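You operate a simulated robot arm through the tools that you are given. There is no shell and no other tool. Be economical: measure what you need, move in short steps, check, and stop when the job is done.

You are at the controls of a simulated two-armed robot. One attempt, no reset.

TASK
Take the rag from the build bench top and lay it out flat on the service bench top.

Only the result counts: the job must be done as asked and must still hold three seconds after the hand-in. Knocking over, shifting, dropping, spilling or breaking anything else fails it.

THE ROBOT
Two 7-joint arms with two-finger parallel grippers on one trunk, on a base that drives. Base frame: it is fixed to the floor where the robot stands at the start and does not move with it; the origin is under the middle of the robot, x ahead of it, y to its left, z up; the surface under the hand at the start is at about z = 800. Lengths are in mm, angles in rad, forces in N, time in s.
The left shoulder is at the start at [50, 177, 1054], the right one opposite. With the tool pointing down near the work surface each hand reaches from about 220 to 700 mm from the robot's upright axis, wherever it stands, measured 20 degrees to its own side. Places, roughly: service bench top [500, -2900, 800]. Payload 3.43 kg a hand.
The tool frame of a hand sits at the grasp point between the pads (the TCP): z along the fingers, y along the line on which they close. The tips reach 34 mm beyond it. Largest opening 128 mm; finger width 24, thickness 12; the body of the gripper, 48 by 130 mm, starts 96 mm behind the TCP.
Orientation is that of the tool frame in the base frame, as [roll, pitch, yaw] about the fixed x, y, z axes, in that order (R = Rz(yaw) Ry(pitch) Rx(roll)). With the fingers straight down and closing along the base's y, the tool's x points along the base's -x, its y along +y and its z along -z.

THE INTERFACE
- The arms move only by the tool drive_tool. It takes "left_deltas", "right_deltas" or both (then of equal length, played together; a hand with none holds still); each is a list of rows, each an object of numbers (a shift or turn left out is 0, a gripper value left out holds the last): "ax", "ay", "az": the turn, a rotation vector about the tool's x, y, z in degrees; "dx", "dy", "dz": the shift along the tool's x, y, z in mm; "claw": the closure in counts, from 0 (fully open) to 255 (shut). In form: [{"ax": .., "ay": .., "az": .., "dx": .., "dy": .., "dz": .., "claw": ..}, ...]. A call has 1 to 12 rows; each row shifts and turns the commanded pose from where the row before left it, along the tool's axes as they then stand. A row lasts 0.2 s, in which the tool goes at most 50 mm and 0.15 rad; a call with a longer step from one row to the next is refused whole, and so is a gripper value outside its range. Where a pose cannot be reached the arm comes as near as it can. A force on the tool above 40 N (or 10 N above the force at the start of the call, whichever is more), or a blocked arm, ends the call early, and 0.2 s more pass. The fingers move at their own pace (about 108 mm/s each) and stop on an object; they squeeze with about 27 N. The grip force told is the motor's: it shows also when the fingers shut on nothing. Time passes only in rows, and 0.2 s behind the last, so rows that do not move let the fingers close. It gives the time, the measured TCP pose, the force on the tool (base axes), the opening and the grip force at its end, in the units of the frame above (readings bear some noise), with the torque about the TCP (base axes, N m) and any sound that the robot's microphone picked up.
- Cameras (640 x 400 px; columns grow to the right, rows downward): "scene" is now at [154.8, -9, 1207.2]; the picture's right is [-0.13, -0.99, 0.00], its down [-0.62, 0.08, -0.78] and it looks along [0.77, -0.10, -0.63] (base axes); focal length 270 px, centre (320, 200). "left" rides on the left gripper at [76, 11, -160] in its tool frame; the picture's right is [-0.15, 0.99, 0.00], its down [-0.88, -0.13, -0.46] and it looks along [-0.45, -0.07, 0.89] (tool axes); focal length 234 px, centre (320, 200). "right" rides on the right gripper at [76, -11, -160] in its tool frame; the picture's right is [0.15, 0.99, 0.00], its down [-0.88, 0.13, -0.46] and it looks along [-0.45, 0.07, 0.89] (tool axes); focal length 234 px, centre (320, 200). There is no depth. A picture from a camera that has moved, and an enlarged one, comes with that camera's place and axes in the base frame and with its lens.
- camera(camera): a new picture of that camera. It takes no simulated time.
- move_column(by): slides the trunk up (or, below 0, down) by that many mm; the arms and the scene camera ride with it, the base frame stays. It gives what a move gives, with no picture.
- base_move(legs): drives the robot by 1 to 6 legs, each [ahead, turn to the left] in mm and rad, along the robot's own axes; the way and the turn of a leg run together, so that a leg with both is an arc; at most 1500 mm and 3.142 rad a leg. The arms and the cameras ride along, it lands a little off, and it stops where it bumps. It gives what a move gives.
- pan_tilt(pan, tilt): turns the head with the scene camera to pan (to the left, within 1.396 rad either way) and tilt (down, from -0.506 to 1.204), counted from straight ahead of the robot. It gives what a move gives.
- inspect(camera, box): a new picture of the part [left, top, right, bottom] of that camera's present view, enlarged. It takes no simulated time.
- finish_job(): hands the job in; it is judged then, once.

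Work in short steps. Places have to be worked out from the pictures, the camera data and where the tool is seen: move nearer, look again, correct. Check each grasp and each placing, and mend what went wrong. You have 120 turns and 100 pictures in all, those below and enlarged ones among them. Open the grippers and draw the arms clear of the work before you hand the job in, unless the task says otherwise; then end with one line.

The tools are called after "Request:" as a command line: name --argument value ..., lists and objects as JSON in quotes. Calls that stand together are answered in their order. drive_tool: Moves the arms, as the interface text tells. Its arguments: {"type":"object","properties":{"left_deltas":{"type":"array","items":{"type":"object","properties":{"ax":{"type":"number"},"ay":{"type":"number"},"az":{"type":"number"},"dx":{"type":"number"},"dy":{"type":"number"},"dz":{"type":"number"},"claw":{"type":"number"}}}},"right_deltas":{"type":"array","items":{"type":"object","properties":{"ax":{"type":"number"},"ay":{"type":"number"},"az":{"type":"number"},"dx":{"type":"number"},"dy":{"type":"number"},"dz":{"type":"number"},"claw":{"type":"number"}}}}},"required":[]} The other tools are called the same way: move_column (by) slides the trunk up or down; base_move (legs) drives the base; pan_tilt (pan, tilt) turns the head that bears the scene camera; camera (camera) takes a picture; inspect (camera, box) takes an enlarged picture of a part of a camera's view; finish_job () hands the job in.

At the start:

```text
t: 0.0
left_eef_pos: [471.0, 100.6, 932.7]
left_tool_rot: [-3.14, 0.002, 3.141]
left_ft_force: [-0.5, 0.6, -0.4]
left_moment: [0.01, -0.03, 0.0]
left_width: 127.6
left_grasp_force: 0.1
right_eef_pos: [501.9, -345.5, 931.9]
right_tool_rot: [3.141, 0.001, 3.141]
right_ft_force: [0.4, 0.0, -0.7]
right_moment: [-0.04, 0.02, 0.0]
right_width: 128.0
right_grasp_force: 0.0
trunk travel left (down, up): [-225.0, 176.0]
robot x, y, heading: [-1.7, 0.6, 0.002]
head pan, tilt: [-0.126, 0.681]
```

scene: 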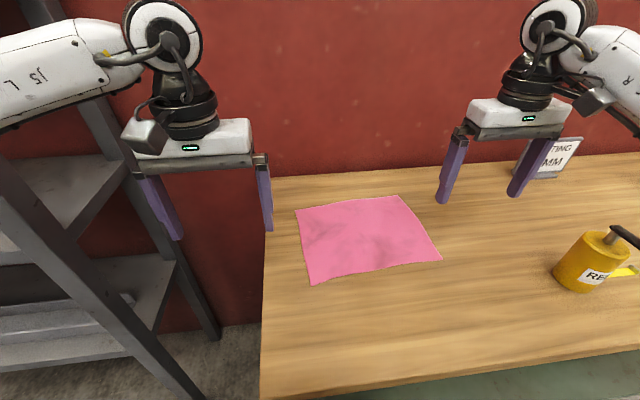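
right: 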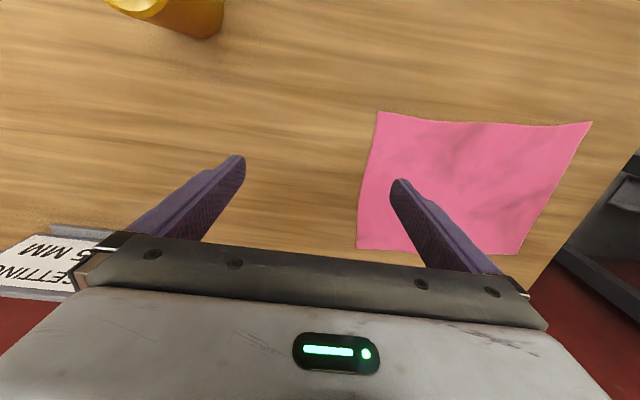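
left: 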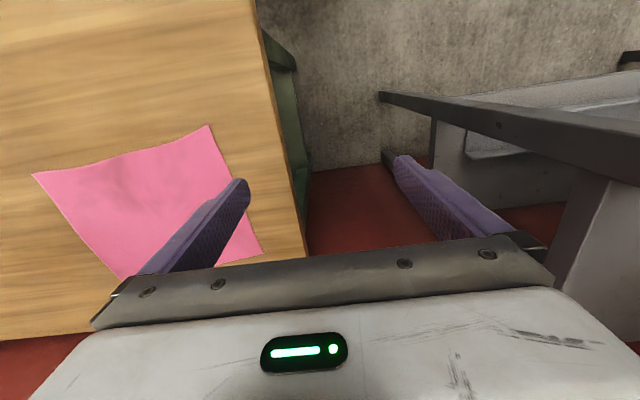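

The rag's corners work out at about A(627,-12), B(646,-270), C(445,-277) and D(424,-28) on z≈800. Before touching it I'll look toward the service bench on the right.

Request:
pan_tilt --pan -1.39 --tilt 0.3

Request:
camera --camera "scene"

Request:
inspect --camera "left" --box '[0, 80, 320, 280]'

```text
t: 1.4
left_eef_pos: [470.6, 101.4, 933.4]
left_tool_rot: [-3.142, -0.001, 3.141]
left_ft_force: [0.7, -0.2, 0.1]
left_moment: [0.0, -0.01, 0.03]
left_width: 128.2
left_grasp_force: 0.1
right_eef_pos: [502.1, -344.4, 932.2]
right_tool_rot: [-3.141, 0.0, -3.14]
right_ft_force: [0.1, -0.1, -0.2]
right_moment: [0.0, -0.01, -0.03]
right_width: 127.9
right_grasp_force: 0.0
trunk travel left (down, up): [-225.0, 176.0]
robot x, y, heading: [1.8, -1.0, -0.0]
head pan, tilt: [-1.389, 0.3]
```

```text
96 pictures are left
camera scene: at [86.7, -90.0, 1241.7], right [-0.98, -0.18, 0.0], down [-0.05, 0.29, -0.96], along [0.17, -0.94, -0.3], focal length 270 px, centre (320, 200)
```

scene: 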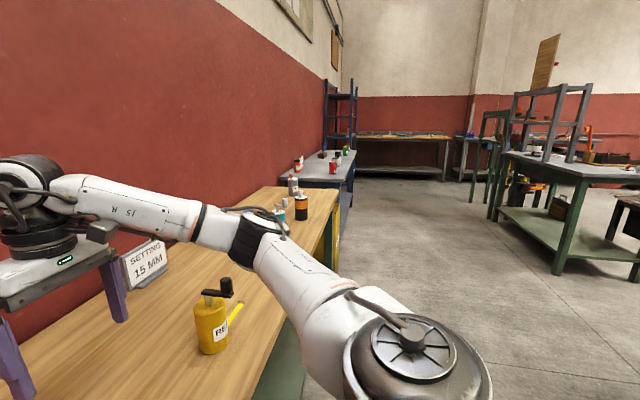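

```text
2.00 times, centred on (160, 180) of left
camera zoom: at [394.7, 110.9, 1093.5], right [0.15, 0.99, 0.0], down [0.88, -0.13, 0.46], along [0.45, -0.07, -0.89], focal length 468 px, centre (640, 240)
```

zoom: 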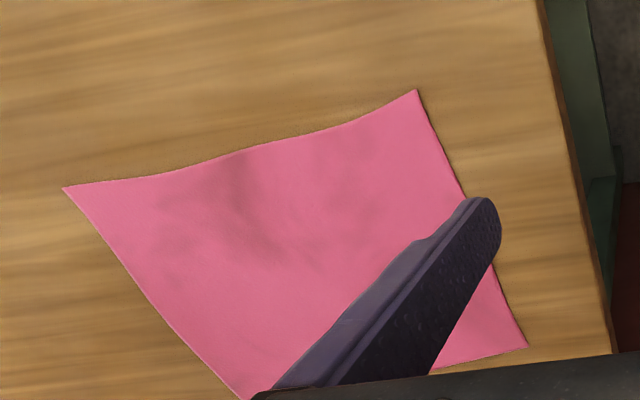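

The service bench stands along the same wall, past the build bench. I'll aim the head at the rag and bring both hands over its near corners, half closed and staying about 35 mm clear.

Request:
pan_tilt --pan -0.2 --tilt 0.8

Request:
drive_tool --left_deltas '[{"dx": 5.2, "dy": -32.2, "dz": 12, "claw": 175}, {"dx": 5.2, "dy": -32.2, "dz": 12}, {"dx": 5.2, "dy": -32.2, "dz": 12}, {"dx": 5.2, "dy": -32.2, "dz": 12}, {"dx": 5.2, "dy": -32.2, "dz": 12}, {}]' --right_deltas '[{"dx": 8, "dy": 19, "dz": 12, "claw": 175}, {"dx": 8, "dy": 19, "dz": 12}, {"dx": 8, "dy": 19, "dz": 12}, {"dx": 8, "dy": 19, "dz": 12}, {"dx": 8, "dy": 19, "dz": 12}, {}]'

Request:
camera --camera "scene"

Request:
camera --camera "right"

Request:
camera --camera "left"

```text
t: 2.8
left_eef_pos: [471.9, 100.4, 933.1]
left_tool_rot: [-3.14, -0.001, -3.141]
left_ft_force: [0.2, -0.1, -0.6]
left_moment: [0.0, 0.02, 0.01]
left_width: 128.1
left_grasp_force: 0.0
right_eef_pos: [502.9, -343.4, 932.7]
right_tool_rot: [3.14, 0.0, 3.139]
right_ft_force: [0.1, -0.6, -0.4]
right_moment: [0.01, -0.01, 0.0]
right_width: 127.9
right_grasp_force: 0.0
trunk travel left (down, up): [-225.0, 176.0]
robot x, y, heading: [-0.8, -1.9, -0.002]
head pan, tilt: [-0.201, 0.799]
```

```text
t: 4.2
left_eef_pos: [445.3, -60.2, 872.7]
left_tool_rot: [3.141, 0.002, -3.141]
left_ft_force: [-0.3, 0.0, -0.3]
left_moment: [-0.04, 0.0, -0.02]
left_width: 40.2
left_grasp_force: 0.0
right_eef_pos: [463.3, -247.8, 873.2]
right_tool_rot: [3.141, -0.001, -3.141]
right_ft_force: [0.5, 0.5, 0.1]
right_moment: [0.0, -0.01, 0.01]
right_width: 40.3
right_grasp_force: 0.0
trunk travel left (down, up): [-225.0, 176.0]
robot x, y, heading: [0.8, 3.6, -0.004]
head pan, tilt: [-0.201, 0.799]
```

```text
94 pictures are left
camera scene: at [148.8, -14.3, 1197.4], right [-0.2, -0.98, 0.0], down [-0.7, 0.14, -0.7], along [0.68, -0.14, -0.72], focal length 270 px, centre (320, 200)
```

scene: 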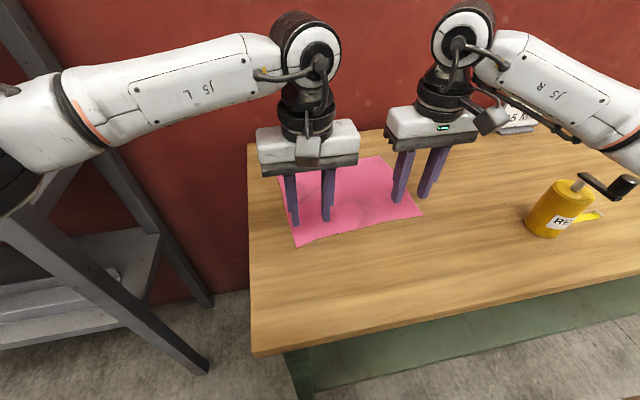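

```text
93 pictures are left
camera right: at [387.3, -260.1, 1034.1], right [-0.15, 0.99, 0.0], down [0.88, 0.13, 0.46], along [0.45, 0.07, -0.89], focal length 234 px, centre (320, 200)
```

right: 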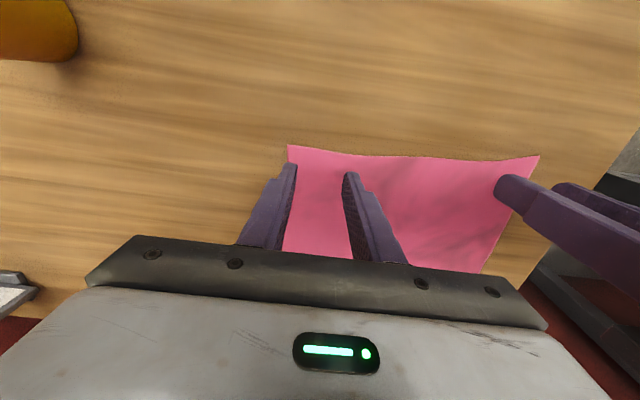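

```text
92 pictures are left
camera left: at [369.7, -49.4, 1032.9], right [0.15, 0.99, 0.0], down [0.88, -0.13, 0.46], along [0.45, -0.07, -0.89], focal length 234 px, centre (320, 200)
```

left: 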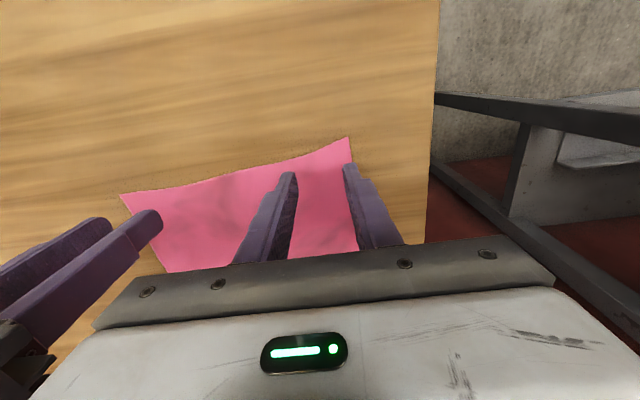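

The near corners are confirmed at C(449,-283) and D(423,-28), so both finger pairs sit just inside them. I'll lower gently toward contact.

Request:
drive_tool --left_deltas '[{"dz": 12}, {"dz": 12}, {"dz": 10}, {"dz": 2}, {"dz": 1}, {}]' --right_deltas '[{"dz": 12}, {"dz": 12}, {"dz": 10}, {"dz": 2}, {"dz": 1}, {}]'

Request:
camera --camera "left"

```text
t: 5.6
left_eef_pos: [444.2, -61.3, 836.9]
left_tool_rot: [-3.141, 0.0, 3.141]
left_ft_force: [1.2, -0.9, 0.5]
left_moment: [-0.04, -0.03, 0.02]
left_width: 40.2
left_grasp_force: 0.0
right_eef_pos: [463.3, -248.7, 835.6]
right_tool_rot: [-3.141, 0.002, 3.141]
right_ft_force: [-0.4, 0.4, 2.9]
right_moment: [0.02, -0.05, 0.02]
right_width: 40.1
right_grasp_force: 0.1
trunk travel left (down, up): [-225.0, 176.0]
robot x, y, heading: [-0.1, 0.8, 0.001]
head pan, tilt: [-0.201, 0.799]
```

```text
91 pictures are left
camera left: at [368.5, -49.7, 996.6], right [0.15, 0.99, 0.0], down [0.88, -0.13, 0.46], along [0.45, -0.07, -0.89], focal length 234 px, centre (320, 200)
```

left: 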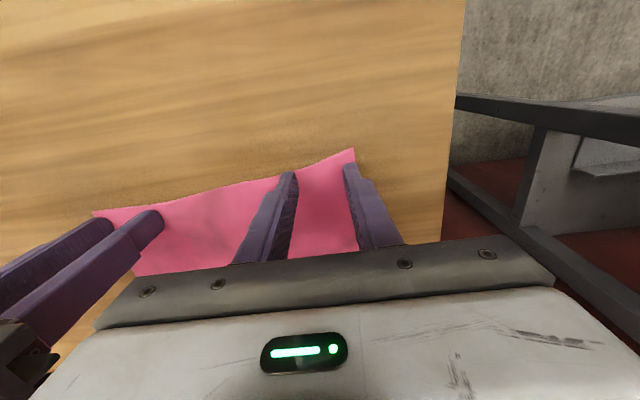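

The right hand is just touching (about 3 N). I'll press slightly and close both hands.

Request:
drive_tool --left_deltas '[{"dz": 1}, {"dz": 1}, {"claw": 200}, {"claw": 225}, {"claw": 255}, {}, {}]' --right_deltas '[{"dz": 1}, {}, {"claw": 200}, {"claw": 225}, {"claw": 255}, {}, {}]'

Request:
camera --camera "left"

Request:
camera --camera "right"

```text
t: 7.2
left_eef_pos: [443.2, -60.2, 835.4]
left_tool_rot: [-3.139, 0.003, -3.141]
left_ft_force: [-0.1, -0.1, 4.1]
left_moment: [0.02, -0.01, -0.02]
left_width: 0.2
left_grasp_force: 27.3
right_eef_pos: [462.8, -248.9, 836.3]
right_tool_rot: [3.141, 0.002, 3.14]
right_ft_force: [0.1, 2.2, 9.0]
right_moment: [0.11, 0.05, 0.01]
right_width: 2.4
right_grasp_force: 26.6
trunk travel left (down, up): [-225.0, 176.0]
robot x, y, heading: [-1.4, -1.1, 0.001]
head pan, tilt: [-0.201, 0.799]
```

```text
90 pictures are left
camera left: at [367.9, -49.4, 995.6], right [0.15, 0.99, 0.0], down [0.88, -0.13, 0.46], along [0.45, -0.07, -0.89], focal length 234 px, centre (320, 200)
```

left: 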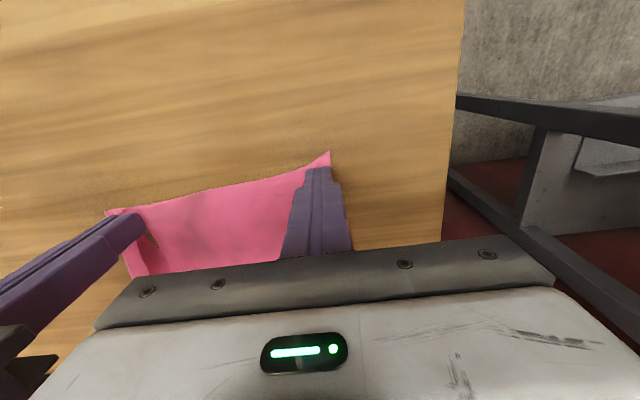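

```text
89 pictures are left
camera right: at [386.6, -260.9, 996.1], right [-0.15, 0.99, 0.0], down [0.88, 0.13, 0.46], along [0.45, 0.07, -0.89], focal length 234 px, centre (320, 200)
```

right: 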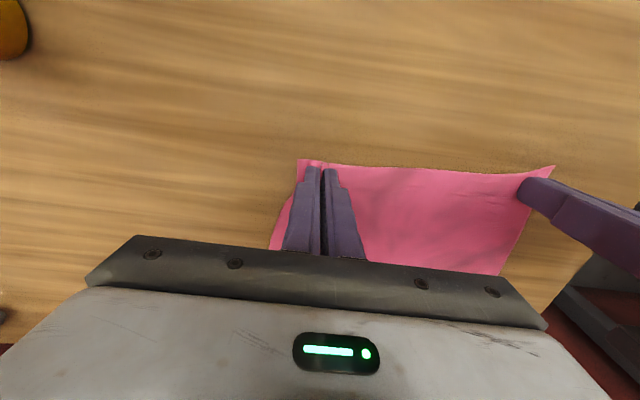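

The right hand has a fold in its grip (2.4 mm width), but the left slipped (0.2 mm) and the D corner is now near (423,-50). I'll raise the left, reopen it, shift it inward, press a little more firmly and close.

Request:
drive_tool --left_deltas '[{"dz": -10}, {"dz": -10}, {"claw": 175, "dy": -12}, {"dy": -10}, {}, {"dz": 10}, {"dz": 9}, {"dz": 2}, {"dz": 1}, {}]'

Request:
camera --camera "left"

```text
t: 9.4
left_eef_pos: [443.3, -82.8, 834.8]
left_tool_rot: [-3.137, 0.005, 3.14]
left_ft_force: [-1.2, 0.1, 23.2]
left_moment: [0.39, 0.1, 0.05]
left_width: 40.2
left_grasp_force: 0.1
right_eef_pos: [460.9, -249.6, 835.7]
right_tool_rot: [-3.139, 0.002, -3.14]
right_ft_force: [1.9, 1.3, 4.8]
right_moment: [0.03, -0.02, 0.03]
right_width: 2.6
right_grasp_force: 26.3
trunk travel left (down, up): [-225.0, 176.0]
robot x, y, heading: [3.0, -3.4, -0.001]
head pan, tilt: [-0.201, 0.799]
```

```text
88 pictures are left
camera left: at [367.3, -71.5, 995.1], right [0.15, 0.99, 0.0], down [0.88, -0.13, 0.46], along [0.45, -0.07, -0.89], focal length 234 px, centre (320, 200)
```

left: 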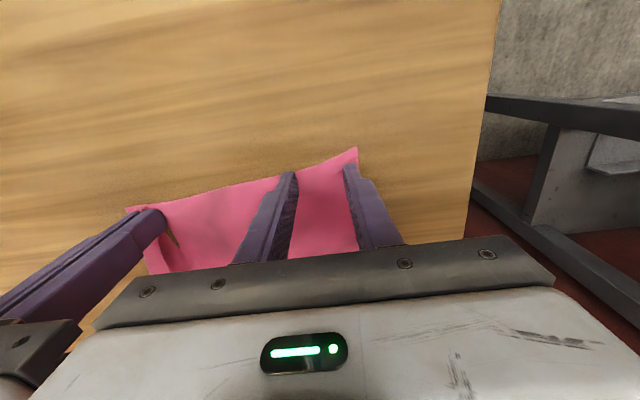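

Both left fingers are on the cloth, pressing with about 23 N. I'll close.

Request:
drive_tool --left_deltas '[{"claw": 195}, {"claw": 215}, {"claw": 235}, {"claw": 255}, {}, {}]'

Request:
camera --camera "left"

```text
t: 10.8
left_eef_pos: [443.7, -86.2, 835.7]
left_tool_rot: [-3.126, 0.004, 3.141]
left_ft_force: [3.2, -22.2, 21.3]
left_moment: [-0.72, -0.19, -0.05]
left_width: 2.7
left_grasp_force: 27.4
right_eef_pos: [462.2, -247.3, 836.2]
right_tool_rot: [3.136, 0.001, -3.141]
right_ft_force: [-2.8, 20.1, 3.2]
right_moment: [0.69, 0.1, 0.03]
right_width: 2.9
right_grasp_force: 26.9
trunk travel left (down, up): [-225.0, 176.0]
robot x, y, heading: [-1.5, 1.2, 0.002]
head pan, tilt: [-0.201, 0.799]
```

```text
87 pictures are left
camera left: at [367.0, -72.8, 995.2], right [0.15, 0.99, -0.01], down [0.88, -0.12, 0.46], along [0.45, -0.08, -0.89], focal length 234 px, centre (320, 200)
```

left: 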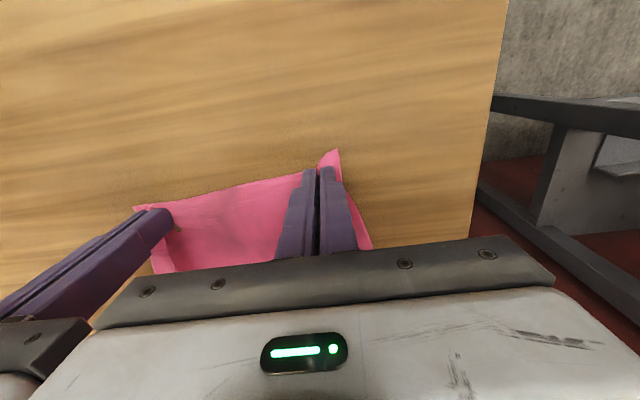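

Both hands now hold folds, with 20 N of tension between them. I'll ease that by moving the hands together and then lift both 150 mm.

Request:
drive_tool --left_deltas '[{"dy": -3}, {"dy": -3, "dz": -5}, {"dz": -15}, {"dz": -25}, {"dz": -25}, {"dz": -25}, {"dz": -25}, {"dz": -25}, {}]' --right_deltas '[{"dy": 1}, {"dy": 1, "dz": -5}, {"dz": -15}, {"dz": -25}, {"dz": -25}, {"dz": -25}, {"dz": -25}, {"dz": -25}, {}]'

Request:
camera --camera "scene"

Request:
camera --camera "left"

```text
t: 12.8
left_eef_pos: [446.2, -89.0, 976.2]
left_tool_rot: [-3.14, 0.0, -3.141]
left_ft_force: [1.2, -10.8, 1.1]
left_moment: [-0.42, -0.05, -0.02]
left_width: 2.5
left_grasp_force: 26.7
right_eef_pos: [462.2, -247.7, 980.1]
right_tool_rot: [3.141, 0.001, 3.141]
right_ft_force: [-0.5, 11.6, -1.5]
right_moment: [0.36, 0.03, 0.05]
right_width: 2.4
right_grasp_force: 26.8
trunk travel left (down, up): [-225.0, 176.0]
robot x, y, heading: [-1.4, -2.1, 0.001]
head pan, tilt: [-0.201, 0.799]
```

```text
86 pictures are left
camera scene: at [148.9, -14.3, 1197.3], right [-0.2, -0.98, 0.0], down [-0.7, 0.14, -0.7], along [0.68, -0.14, -0.72], focal length 270 px, centre (320, 200)
```

scene: 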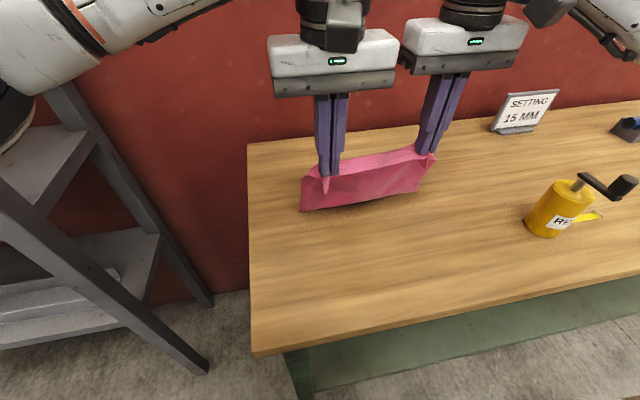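

```text
85 pictures are left
camera left: at [368.7, -77.9, 1136.5], right [0.15, 0.99, 0.0], down [0.88, -0.13, 0.46], along [0.45, -0.07, -0.89], focal length 234 px, centre (320, 200)
```

left: 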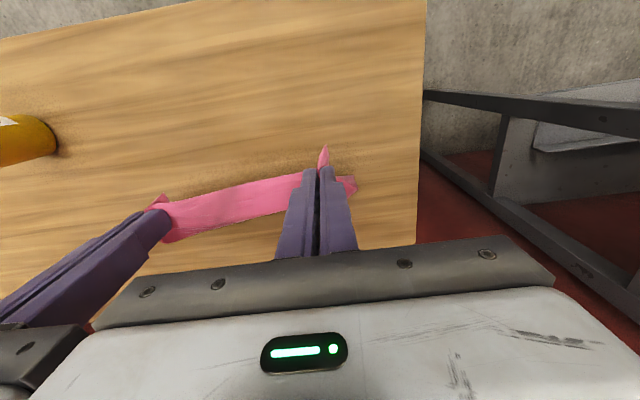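

Both corners are held and the rag hangs between the hands. I'll ease the remaining tension, raise the trunk 160 mm, then back away from the bench.

Request:
drive_tool --left_deltas '[{"dy": -2}, {"dx": 15}, {"dx": 15}]' --right_deltas '[{"dy": 2}, {"dx": 15}, {"dx": 15}]'

Request:
move_column --by 160

Request:
camera --camera "scene"

```text
t: 13.6
left_eef_pos: [413.7, -89.4, 976.8]
left_tool_rot: [-3.14, -0.001, -3.139]
left_ft_force: [2.0, -5.2, -0.5]
left_moment: [-0.16, 0.01, 0.01]
left_width: 2.3
left_grasp_force: 27.0
right_eef_pos: [432.8, -245.7, 979.7]
right_tool_rot: [-3.142, 0.001, -3.141]
right_ft_force: [0.3, 4.9, 0.1]
right_moment: [0.17, 0.0, 0.02]
right_width: 2.5
right_grasp_force: 27.1
trunk travel left (down, up): [-225.0, 176.0]
robot x, y, heading: [2.5, 3.4, 0.001]
head pan, tilt: [-0.201, 0.799]
```

```text
t: 15.5
left_eef_pos: [415.0, -90.9, 1137.6]
left_tool_rot: [3.14, 0.0, 3.141]
left_ft_force: [0.9, -3.0, -1.1]
left_moment: [-0.13, 0.01, 0.05]
left_width: 2.7
left_grasp_force: 26.3
right_eef_pos: [432.6, -245.8, 1138.7]
right_tool_rot: [3.141, 0.0, 3.141]
right_ft_force: [-0.5, 2.8, 0.9]
right_moment: [0.11, 0.01, 0.02]
right_width: 2.6
right_grasp_force: 26.9
trunk travel left (down, up): [-385.0, 16.0]
robot x, y, heading: [0.2, -2.4, 0.001]
head pan, tilt: [-0.201, 0.799]
```

```text
84 pictures are left
camera scene: at [149.0, -14.3, 1357.3], right [-0.2, -0.98, 0.0], down [-0.7, 0.14, -0.7], along [0.68, -0.14, -0.72], focal length 270 px, centre (320, 200)
```

scene: 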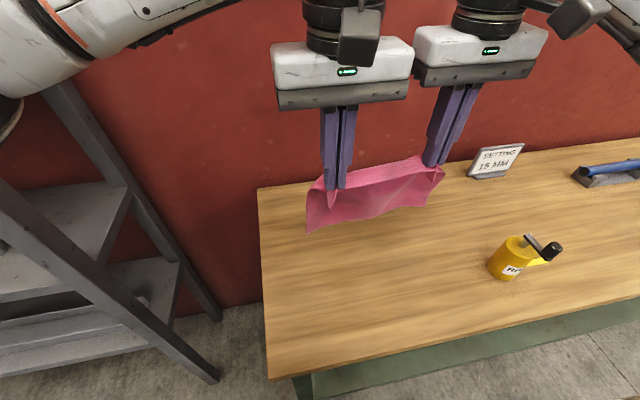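

The rag hangs clear of the bench top. I'll back straight out and then turn right.

Request:
base_move --legs '[[-600, 0], [0, -1.571]]'

Request:
pan_tilt --pan 0.3 --tilt 0.35

Request:
camera --camera "scene"

```text
t: 22.6
left_eef_pos: [-683.2, -410.7, 1137.2]
left_tool_rot: [-3.141, 0.001, 1.576]
left_ft_force: [-4.8, -1.7, -0.2]
left_moment: [-0.01, 0.13, 0.03]
left_width: 2.8
left_grasp_force: 27.0
right_eef_pos: [-837.6, -428.8, 1140.5]
right_tool_rot: [-3.14, 0.0, 1.574]
right_ft_force: [3.9, 1.4, -0.7]
right_moment: [0.03, -0.17, 0.05]
right_width: 2.4
right_grasp_force: 26.7
trunk travel left (down, up): [-385.0, 16.0]
robot x, y, heading: [-595.1, 5.1, -1.569]
head pan, tilt: [-0.201, 0.799]
```

```text
t: 23.5
left_eef_pos: [-681.2, -411.2, 1137.0]
left_tool_rot: [-3.141, 0.0, 1.574]
left_ft_force: [-3.3, 0.3, -0.1]
left_moment: [-0.04, 0.13, 0.05]
left_width: 2.3
left_grasp_force: 26.9
right_eef_pos: [-837.5, -428.9, 1139.2]
right_tool_rot: [3.141, 0.0, 1.575]
right_ft_force: [4.8, 0.3, -0.2]
right_moment: [0.01, -0.1, 0.04]
right_width: 2.2
right_grasp_force: 26.5
trunk travel left (down, up): [-385.0, 16.0]
robot x, y, heading: [-591.8, 2.9, -1.564]
head pan, tilt: [0.3, 0.351]
```

```text
83 pictures are left
camera scene: at [-565.9, -153.3, 1396.9], right [-0.95, -0.3, 0.0], down [-0.1, 0.33, -0.94], along [0.28, -0.9, -0.34], focal length 270 px, centre (320, 200)
```

scene: 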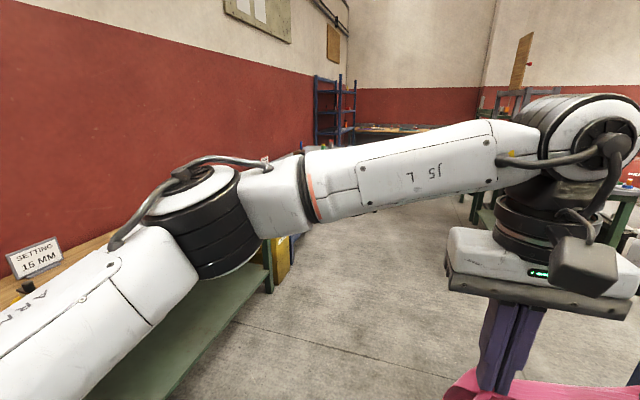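

The way ahead is clear. I'll drive along the aisle about 2.2 m, then look left at the service bench.

Request:
base_move --legs '[[1200, 0], [1000, 0]]'

Request:
pan_tilt --pan 1.0 --tilt 0.4

Request:
camera --camera "scene"

```text
t: 34.5
left_eef_pos: [-700.9, -2629.5, 1136.9]
left_tool_rot: [-3.141, -0.002, 1.56]
left_ft_force: [-4.7, -0.4, -0.7]
left_moment: [-0.01, 0.15, 0.02]
left_width: 2.6
left_grasp_force: 27.1
right_eef_pos: [-859.4, -2644.2, 1139.5]
right_tool_rot: [-3.141, 0.0, 1.56]
right_ft_force: [4.7, 0.7, -1.0]
right_moment: [0.04, -0.15, 0.05]
right_width: 2.6
right_grasp_force: 26.7
trunk travel left (down, up): [-385.0, 16.0]
robot x, y, heading: [-610.1, -2213.3, -1.582]
head pan, tilt: [0.3, 0.351]
```

```text
t: 35.6
left_eef_pos: [-701.6, -2627.0, 1137.9]
left_tool_rot: [-3.139, -0.001, 1.56]
left_ft_force: [-3.9, -1.1, 0.1]
left_moment: [0.0, 0.11, 0.01]
left_width: 2.2
left_grasp_force: 26.9
right_eef_pos: [-857.5, -2643.7, 1140.9]
right_tool_rot: [-3.141, -0.001, 1.562]
right_ft_force: [3.3, 0.5, 0.4]
right_moment: [0.03, -0.16, 0.04]
right_width: 2.3
right_grasp_force: 27.1
trunk travel left (down, up): [-385.0, 16.0]
robot x, y, heading: [-610.5, -2212.8, -1.581]
head pan, tilt: [1.0, 0.4]
```

```text
82 pictures are left
camera scene: at [-531.2, -2333.5, 1392.5], right [-0.55, -0.84, 0.0], down [-0.33, 0.21, -0.92], along [0.77, -0.51, -0.39], focal length 270 px, centre (320, 200)
```

scene: 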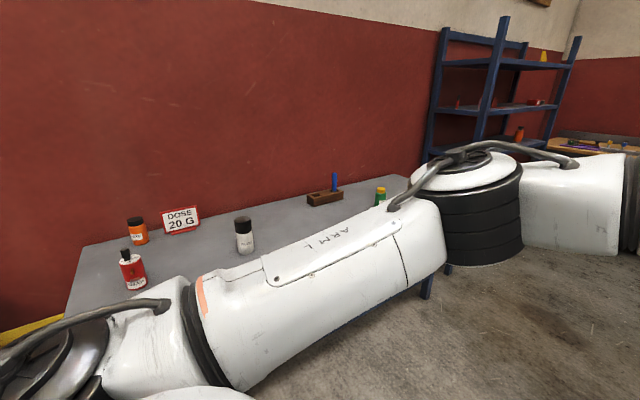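

The bench has several small items with open space among them. I'll drive on to y≈-2880 and turn to face it.

Request:
base_move --legs '[[670, 0], [0, 1.575]]'

Request:
pan_tilt --pan 0 --tilt 0.4

Request:
camera --camera "scene"

```text
t: 43.1
left_eef_pos: [-198.8, -2971.7, 1136.9]
left_tool_rot: [-3.142, -0.001, -3.128]
left_ft_force: [1.4, -2.4, 0.5]
left_moment: [-0.12, 0.0, -0.01]
left_width: 2.6
left_grasp_force: 26.7
right_eef_pos: [-179.3, -3127.6, 1139.8]
right_tool_rot: [-3.141, 0.001, -3.128]
right_ft_force: [-0.5, 2.8, -0.1]
right_moment: [0.11, 0.07, 0.01]
right_width: 2.3
right_grasp_force: 27.0
trunk travel left (down, up): [-385.0, 16.0]
robot x, y, heading: [-614.5, -2886.6, 0.011]
head pan, tilt: [1.0, 0.4]
```

```text
t: 44.4
left_eef_pos: [-199.6, -2972.1, 1137.3]
left_tool_rot: [-3.141, 0.002, -3.13]
left_ft_force: [0.3, -2.7, -0.3]
left_moment: [-0.08, -0.05, -0.05]
left_width: 2.6
left_grasp_force: 26.4
right_eef_pos: [-179.9, -3127.3, 1139.7]
right_tool_rot: [-3.142, 0.0, -3.128]
right_ft_force: [0.0, 4.2, -0.2]
right_moment: [0.09, 0.04, -0.07]
right_width: 2.4
right_grasp_force: 26.6
trunk travel left (down, up): [-385.0, 16.0]
robot x, y, heading: [-614.2, -2888.1, 0.012]
head pan, tilt: [0.0, 0.4]
```

```text
81 pictures are left
camera scene: at [-452.4, -2882.7, 1392.5], right [0.01, -1.0, 0.0], down [-0.39, 0.0, -0.92], along [0.92, 0.01, -0.39], focal length 270 px, centre (320, 200)
```

scene: 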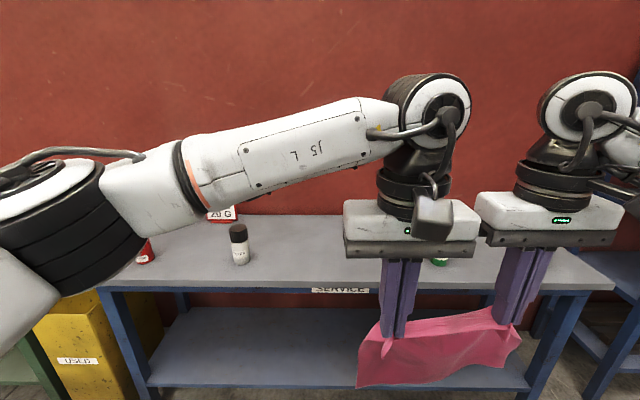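

The service bench front edge is at x≈220. The bottles are near (365,-2580) and (400,-3330) and a block is near (620,-3130), which leaves a free patch at x 260–500, y -2830 to -3190. I'll drive straight in to x≈-110 with the rag still held high.

Request:
base_move --legs '[[300, 0], [205, 0]]'

Request:
pan_tilt --pan -0.2 --tilt 0.8

Request:
camera --camera "scene"

Request:
camera --camera "right"

Request:
camera --camera "left"

```text
t: 47.7
left_eef_pos: [301.8, -2967.4, 1138.4]
left_tool_rot: [3.142, 0.0, -3.128]
left_ft_force: [0.7, -2.3, -0.5]
left_moment: [-0.13, 0.01, -0.04]
left_width: 2.3
left_grasp_force: 27.3
right_eef_pos: [321.6, -3122.1, 1140.3]
right_tool_rot: [3.142, 0.0, -3.128]
right_ft_force: [0.0, 3.2, 0.0]
right_moment: [0.1, 0.05, -0.03]
right_width: 2.3
right_grasp_force: 26.9
trunk travel left (down, up): [-385.0, 16.0]
robot x, y, heading: [-116.7, -2880.3, 0.01]
head pan, tilt: [0.0, 0.4]
```

```text
t: 48.5
left_eef_pos: [302.4, -2966.4, 1136.5]
left_tool_rot: [-3.138, 0.0, -3.127]
left_ft_force: [0.4, -2.7, 0.6]
left_moment: [-0.08, 0.01, -0.04]
left_width: 2.5
left_grasp_force: 27.2
right_eef_pos: [320.8, -3121.4, 1140.9]
right_tool_rot: [-3.142, -0.001, -3.128]
right_ft_force: [-0.2, 2.7, -0.3]
right_moment: [0.11, 0.04, -0.02]
right_width: 2.3
right_grasp_force: 27.1
trunk travel left (down, up): [-385.0, 16.0]
robot x, y, heading: [-112.6, -2878.7, 0.01]
head pan, tilt: [-0.201, 0.799]
```

```text
80 pictures are left
camera scene: at [34.9, -2893.6, 1357.4], right [-0.19, -0.98, 0.0], down [-0.7, 0.13, -0.7], along [0.69, -0.13, -0.72], focal length 270 px, centre (320, 200)
```

scene: 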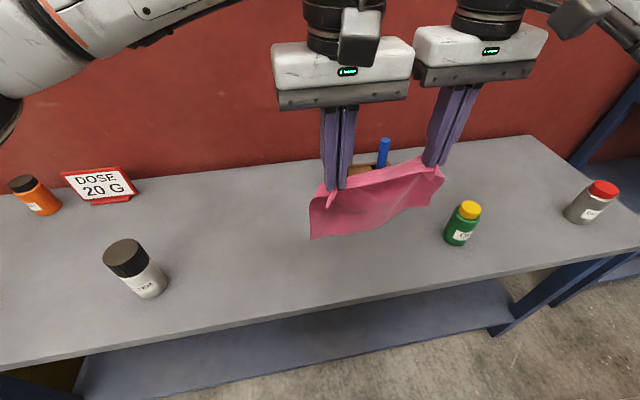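

```text
79 pictures are left
camera right: at [245.3, -3134.3, 1300.5], right [-0.16, 0.99, 0.0], down [0.88, 0.14, 0.46], along [0.45, 0.07, -0.89], focal length 234 px, centre (320, 200)
```

right: 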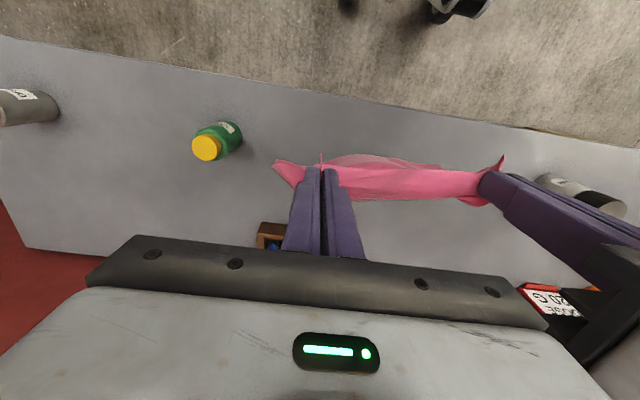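

```text
78 pictures are left
camera left: at [225.0, -2956.5, 1297.8], right [0.13, 0.99, 0.0], down [0.88, -0.12, 0.46], along [0.45, -0.06, -0.89], focal length 234 px, centre (320, 200)
```

left: 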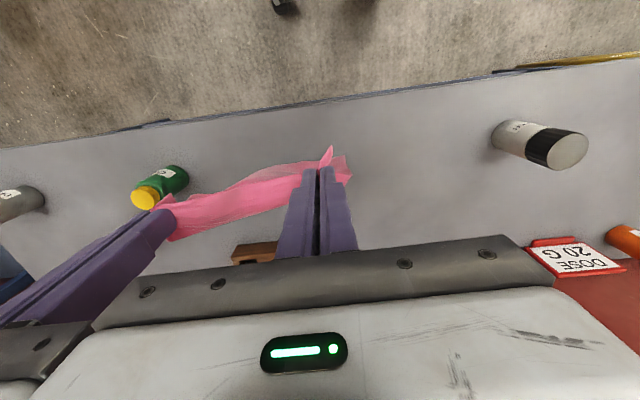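

The patch between the bottles (y -2620 to -3265) is clear, with its front edge at x≈250 and the block at x≳600. I'll move both hands together forward 178 mm and left 80 mm, still high.

Request:
drive_tool --left_deltas '[{"dx": -22.2, "dy": 10}, {"dx": -22.2, "dy": 10}, {"dx": -22.2, "dy": 10}, {"dx": -22.2, "dy": 10}, {"dx": -22.2, "dy": 10}, {"dx": -22.2, "dy": 10}, {"dx": -22.2, "dy": 10}, {"dx": -22.2, "dy": 10}, {}, {}]' --right_deltas '[{"dx": -22.2, "dy": 10}, {"dx": -22.2, "dy": 10}, {"dx": -22.2, "dy": 10}, {"dx": -22.2, "dy": 10}, {"dx": -22.2, "dy": 10}, {"dx": -22.2, "dy": 10}, {"dx": -22.2, "dy": 10}, {"dx": -22.2, "dy": 10}, {}, {}]'

Request:
camera --camera "scene"

```text
t: 50.7
left_eef_pos: [472.9, -2879.6, 1134.8]
left_tool_rot: [-3.138, -0.002, -3.13]
left_ft_force: [2.2, -9.2, 0.0]
left_moment: [-0.31, -0.06, -0.02]
left_width: 2.4
left_grasp_force: 27.1
left hand out of reach, approached as far as the arm can: row 8
right_eef_pos: [498.5, -3037.1, 1138.6]
right_tool_rot: [3.141, -0.001, -3.126]
right_ft_force: [-1.5, 10.3, -0.3]
right_moment: [0.3, 0.05, -0.01]
right_width: 2.4
right_grasp_force: 27.2
trunk travel left (down, up): [-385.0, 16.0]
robot x, y, heading: [-114.9, -2883.7, 0.015]
head pan, tilt: [-0.201, 0.799]
```

```text
77 pictures are left
camera scene: at [35.0, -2893.4, 1357.3], right [-0.19, -0.98, 0.0], down [-0.7, 0.13, -0.7], along [0.68, -0.13, -0.72], focal length 270 px, centre (320, 200)
```

scene: 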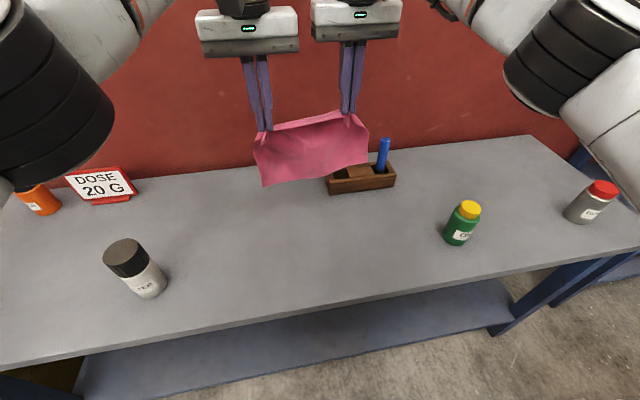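

The left arm is near its reach limit because it is so high, and lowering it should help. I'll lower both hands about 100 mm by arm alone, which keeps the elbows well above the bottles, and draw back 10 mm.

Request:
drive_tool --left_deltas '[{"dz": 20, "dx": 2}, {"dz": 20, "dx": 2}, {"dz": 20, "dx": 2}, {"dz": 20, "dx": 2}, {"dz": 20, "dx": 2}, {"dy": -2}, {}]' --right_deltas '[{"dz": 20, "dx": 2}, {"dz": 20, "dx": 2}, {"dz": 20, "dx": 2}, {"dz": 20, "dx": 2}, {"dz": 20, "dx": 2}, {"dy": 1}, {}]'

Request:
camera --camera "scene"

```text
t: 52.3
left_eef_pos: [461.0, -2881.2, 1033.6]
left_tool_rot: [-3.141, 0.002, -3.127]
left_ft_force: [1.3, -9.8, 0.2]
left_moment: [-0.36, -0.02, -0.05]
left_width: 2.3
left_grasp_force: 26.9
right_eef_pos: [489.1, -3038.5, 1040.3]
right_tool_rot: [3.141, 0.0, -3.127]
right_ft_force: [-1.9, 12.1, -0.7]
right_moment: [0.41, 0.05, 0.0]
right_width: 2.7
right_grasp_force: 26.7
trunk travel left (down, up): [-385.0, 16.0]
robot x, y, heading: [-114.9, -2881.4, 0.015]
head pan, tilt: [-0.201, 0.799]
```

```text
76 pictures are left
camera scene: at [35.0, -2893.6, 1357.3], right [-0.19, -0.98, 0.0], down [-0.7, 0.13, -0.7], along [0.68, -0.13, -0.72], focal length 270 px, centre (320, 200)
```

scene: 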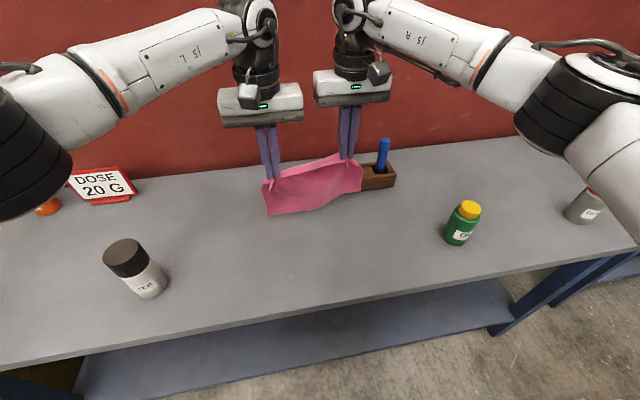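

The rag's bottom edge looks to be about 70 mm above the bench. I'll lower 50 mm more, easing the tension and levelling the hands, and check.

Request:
drive_tool --left_deltas '[{"dz": 12, "dy": -1}, {"dz": 12, "dy": -1}, {"dz": 12}, {"dz": 10}, {}]' --right_deltas '[{"dz": 13, "dy": 1}, {"dz": 13, "dy": 1}, {"dz": 13}, {"dz": 12}, {}]'

Request:
inspect --camera "scene" --box '[200, 80, 440, 230]'

Request:
camera --camera "left"

```text
t: 53.5
left_eef_pos: [461.1, -2882.7, 988.8]
left_tool_rot: [3.141, 0.001, -3.127]
left_ft_force: [1.0, -3.7, 0.4]
left_moment: [-0.12, -0.01, -0.01]
left_width: 2.3
left_grasp_force: 26.8
right_eef_pos: [488.0, -3037.3, 988.0]
right_tool_rot: [3.142, 0.001, -3.13]
right_ft_force: [0.7, 1.9, 1.4]
right_moment: [0.08, 0.0, -0.05]
right_width: 2.4
right_grasp_force: 26.9
trunk travel left (down, up): [-385.0, 16.0]
robot x, y, heading: [-117.6, -2877.4, 0.011]
head pan, tilt: [-0.201, 0.799]
```

```text
2.67 times, centred on (320, 155) of scene
camera zoom: at [34.8, -2893.6, 1357.4], right [-0.19, -0.98, 0.0], down [-0.7, 0.13, -0.7], along [0.69, -0.13, -0.72], focal length 720 px, centre (320, 320)
```

zoom: 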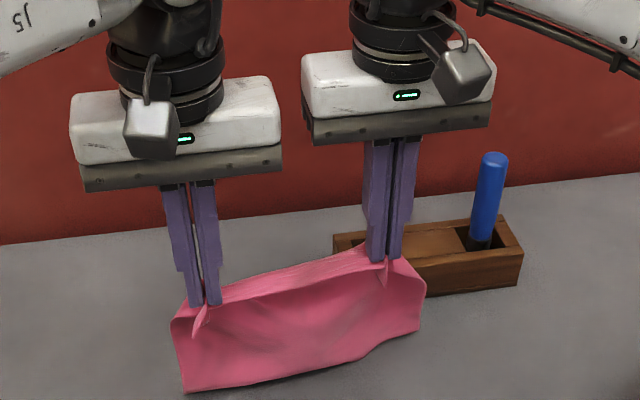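

```text
74 pictures are left
camera left: at [384.5, -2872.7, 1148.5], right [0.13, 0.99, 0.0], down [0.88, -0.12, 0.46], along [0.45, -0.06, -0.89], focal length 234 px, centre (320, 200)
```

left: 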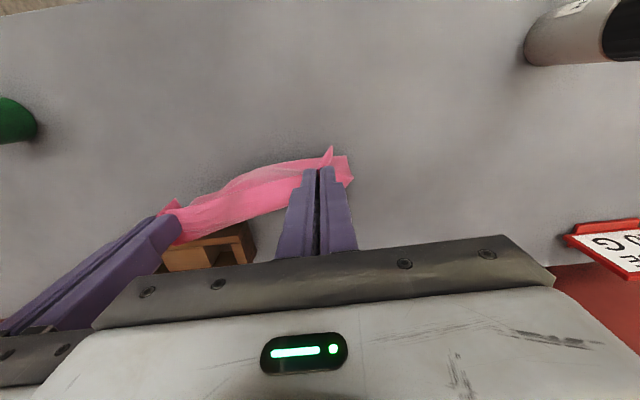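

The bottom edge is close to touching. I'll lower 15 mm more, then pull toward the robot while lowering at an equal rate, so the rag pays out onto the bench.

Request:
drive_tool --left_deltas '[{"dz": 8}, {"dz": 8}, {"dz": 10, "dx": 8}, {"dz": 10, "dx": 10}, {"dz": 10, "dx": 10}, {"dz": 10, "dx": 10}, {"dz": 10, "dx": 10}, {}]' --right_deltas '[{"dz": 8}, {"dz": 8}, {"dz": 10, "dx": 8}, {"dz": 10, "dx": 10}, {"dz": 10, "dx": 10}, {"dz": 10, "dx": 10}, {"dz": 10, "dx": 10}, {}]'

Request:
inspect --camera "scene" --box '[200, 80, 440, 230]'

Request:
camera --camera "left"

```text
t: 55.3
left_eef_pos: [413.7, -2884.3, 921.4]
left_tool_rot: [3.142, 0.001, -3.127]
left_ft_force: [0.1, -0.5, -0.5]
left_moment: [0.01, -0.04, -0.04]
left_width: 2.5
left_grasp_force: 26.9
right_eef_pos: [439.8, -3035.7, 924.4]
right_tool_rot: [3.14, 0.0, -3.131]
right_ft_force: [-0.8, -0.1, -0.2]
right_moment: [0.03, 0.02, 0.0]
right_width: 2.3
right_grasp_force: 27.2
trunk travel left (down, up): [-385.0, 16.0]
robot x, y, heading: [-113.9, -2880.6, 0.013]
head pan, tilt: [-0.201, 0.799]
```

```text
2.67 times, centred on (320, 155) of scene
camera zoom: at [34.9, -2893.6, 1357.4], right [-0.19, -0.98, 0.0], down [-0.7, 0.13, -0.7], along [0.68, -0.13, -0.72], focal length 720 px, centre (320, 320)
```

zoom: 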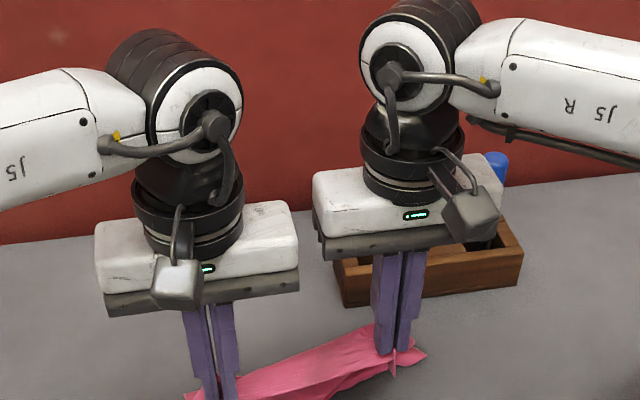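

```text
72 pictures are left
camera left: at [336.3, -2874.4, 1082.0], right [0.13, 0.99, 0.0], down [0.88, -0.12, 0.46], along [0.45, -0.06, -0.89], focal length 234 px, centre (320, 200)
```

left: 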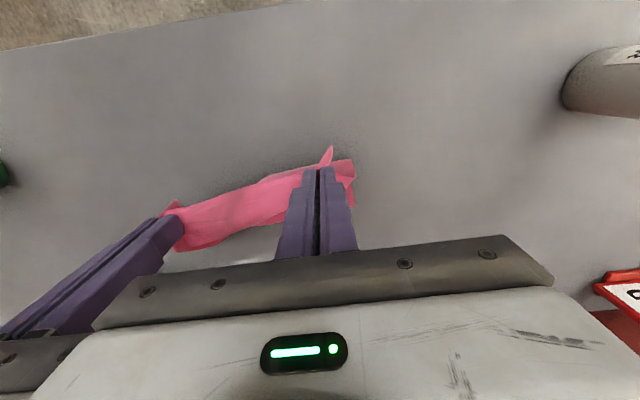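

I'll look at the whole scene view to see where the rag lies now.

Request:
camera --camera "scene"

Request:
camera --camera "right"

```text
71 pictures are left
camera scene: at [34.9, -2893.6, 1357.4], right [-0.19, -0.98, 0.0], down [-0.7, 0.13, -0.7], along [0.68, -0.13, -0.72], focal length 270 px, centre (320, 200)
```

scene: 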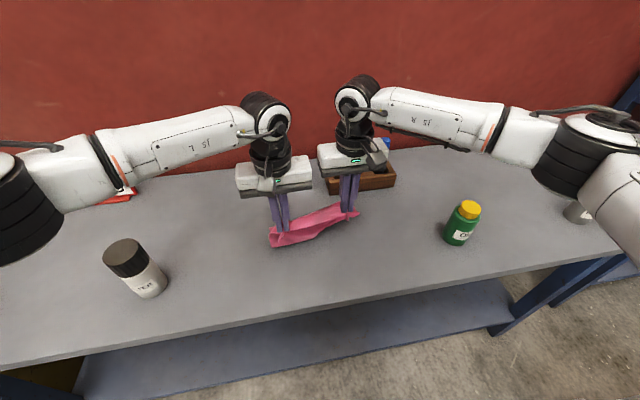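

```text
70 pictures are left
camera right: at [363.8, -3048.0, 1084.7], right [-0.16, 0.99, 0.0], down [0.88, 0.14, 0.46], along [0.45, 0.07, -0.89], focal length 234 px, centre (320, 200)
```

right: 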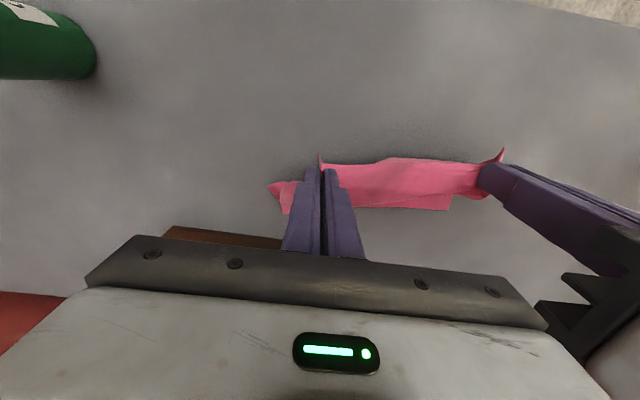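

From the two wrist views the far edge lies at x≈495–530, so the rag is paying out behind the hands. I'll continue the diagonal to just above the bench.

Request:
drive_tool --left_deltas '[{"dz": 10, "dx": 11}, {"dz": 10, "dx": 11}, {"dz": 10, "dx": 11}, {"dz": 10, "dx": 11}, {"dz": 10, "dx": 11}, {"dz": 10, "dx": 11}, {"dz": 8, "dx": 11}, {"dz": 7, "dx": 10}, {}]' --right_deltas '[{"dz": 10, "dx": 11}, {"dz": 10, "dx": 11}, {"dz": 10, "dx": 11}, {"dz": 10, "dx": 11}, {"dz": 10, "dx": 11}, {"dz": 10, "dx": 11}, {"dz": 9, "dx": 11}, {"dz": 9, "dx": 10}, {}]'

Request:
camera --camera "scene"

Request:
camera --camera "left"

Request:
camera --camera "right"

```text
t: 57.3
left_eef_pos: [326.4, -2884.4, 847.8]
left_tool_rot: [-3.141, -0.001, -3.128]
left_ft_force: [1.0, 0.0, 0.0]
left_moment: [-0.05, 0.0, -0.03]
left_width: 2.5
left_grasp_force: 27.2
right_eef_pos: [352.9, -3037.2, 844.9]
right_tool_rot: [3.141, -0.001, -3.129]
right_ft_force: [-0.5, 0.1, 0.5]
right_moment: [0.06, -0.02, -0.03]
right_width: 2.3
right_grasp_force: 27.0
trunk travel left (down, up): [-385.0, 16.0]
robot x, y, heading: [-112.6, -2880.7, 0.008]
head pan, tilt: [-0.201, 0.799]
```

```text
69 pictures are left
camera scene: at [34.9, -2893.6, 1357.4], right [-0.19, -0.98, 0.0], down [-0.7, 0.13, -0.7], along [0.68, -0.13, -0.72], focal length 270 px, centre (320, 200)
```

scene: 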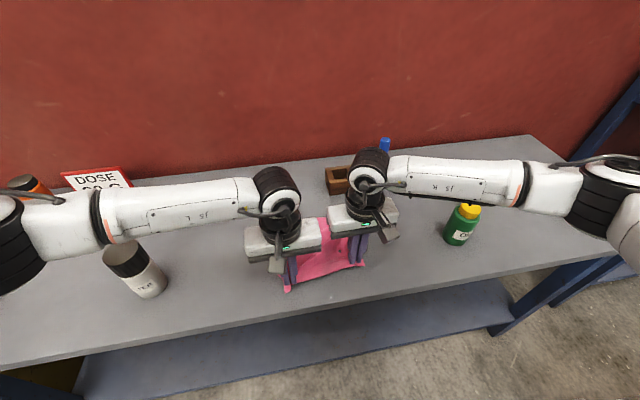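

```text
68 pictures are left
camera left: at [249.6, -2875.1, 1007.4], right [0.13, 0.99, 0.0], down [0.88, -0.12, 0.46], along [0.45, -0.06, -0.89], focal length 234 px, centre (320, 200)
```

left: 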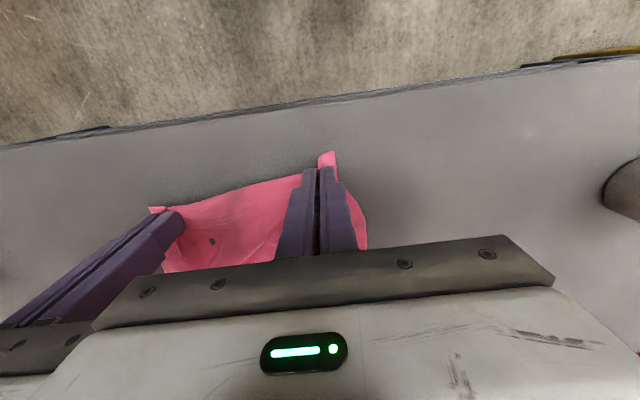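

```text
67 pictures are left
camera right: at [276.0, -3050.1, 1005.0], right [-0.16, 0.99, 0.0], down [0.88, 0.14, 0.46], along [0.45, 0.07, -0.89], focal length 234 px, centre (320, 200)
```

right: 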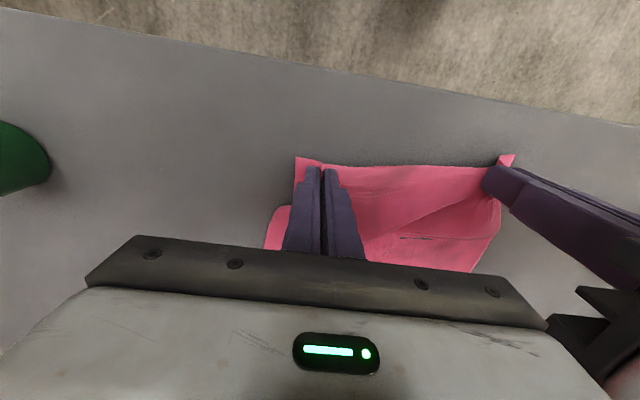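

The rag is mostly down, with its near corner at x≈302 and the bench edge at x≈261. I'll lower to the surface, pull 15 mm more toward the robot and spread the hands slightly to take out the wrinkles.

Request:
drive_tool --left_deltas '[{"dz": 4, "dx": 5}, {"dz": 4, "dx": 5, "dy": 1}, {"dz": 2, "dx": 5, "dy": 2}, {"dy": 2}, {}]' --right_deltas '[{"dz": 4, "dx": 5}, {"dz": 3, "dx": 5, "dy": -1}, {"dz": 1, "dx": 5, "dy": -2}, {"dy": -2}, {}]'

Request:
camera --camera "left"

Request:
camera --camera "right"

```text
t: 58.5
left_eef_pos: [311.8, -2881.0, 837.7]
left_tool_rot: [-3.137, 0.001, -3.13]
left_ft_force: [3.2, -14.2, -0.9]
left_moment: [-0.52, -0.07, -0.05]
left_width: 2.5
left_grasp_force: 27.4
right_eef_pos: [337.2, -3040.4, 836.6]
right_tool_rot: [3.137, -0.002, -3.127]
right_ft_force: [-2.3, 15.2, -0.2]
right_moment: [0.51, 0.08, 0.03]
right_width: 2.4
right_grasp_force: 27.2
trunk travel left (down, up): [-385.0, 16.0]
robot x, y, heading: [-116.4, -2885.1, 0.016]
head pan, tilt: [-0.201, 0.799]
```

```text
66 pictures are left
camera left: at [235.1, -2870.9, 999.1], right [0.14, 0.99, -0.01], down [0.88, -0.12, 0.46], along [0.45, -0.07, -0.89], focal length 234 px, centre (320, 200)
```

left: 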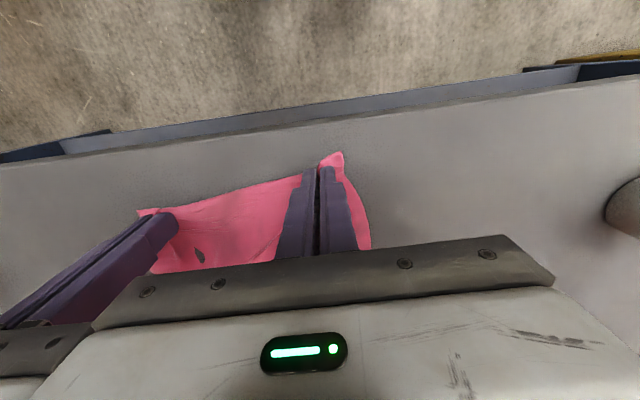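

```text
65 pictures are left
camera right: at [261.6, -3054.6, 997.6], right [-0.16, 0.99, 0.01], down [0.88, 0.14, 0.46], along [0.45, 0.08, -0.89], focal length 234 px, centre (320, 200)
```

right: 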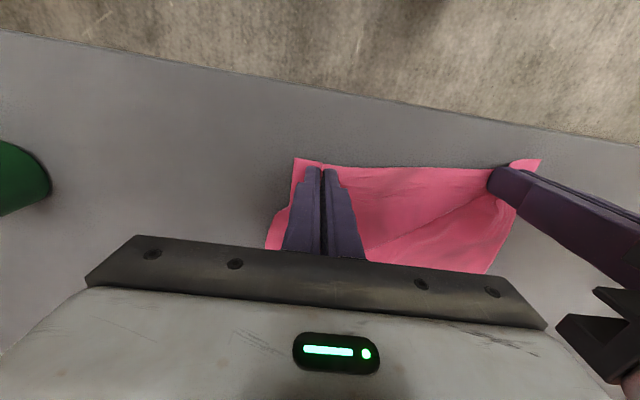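

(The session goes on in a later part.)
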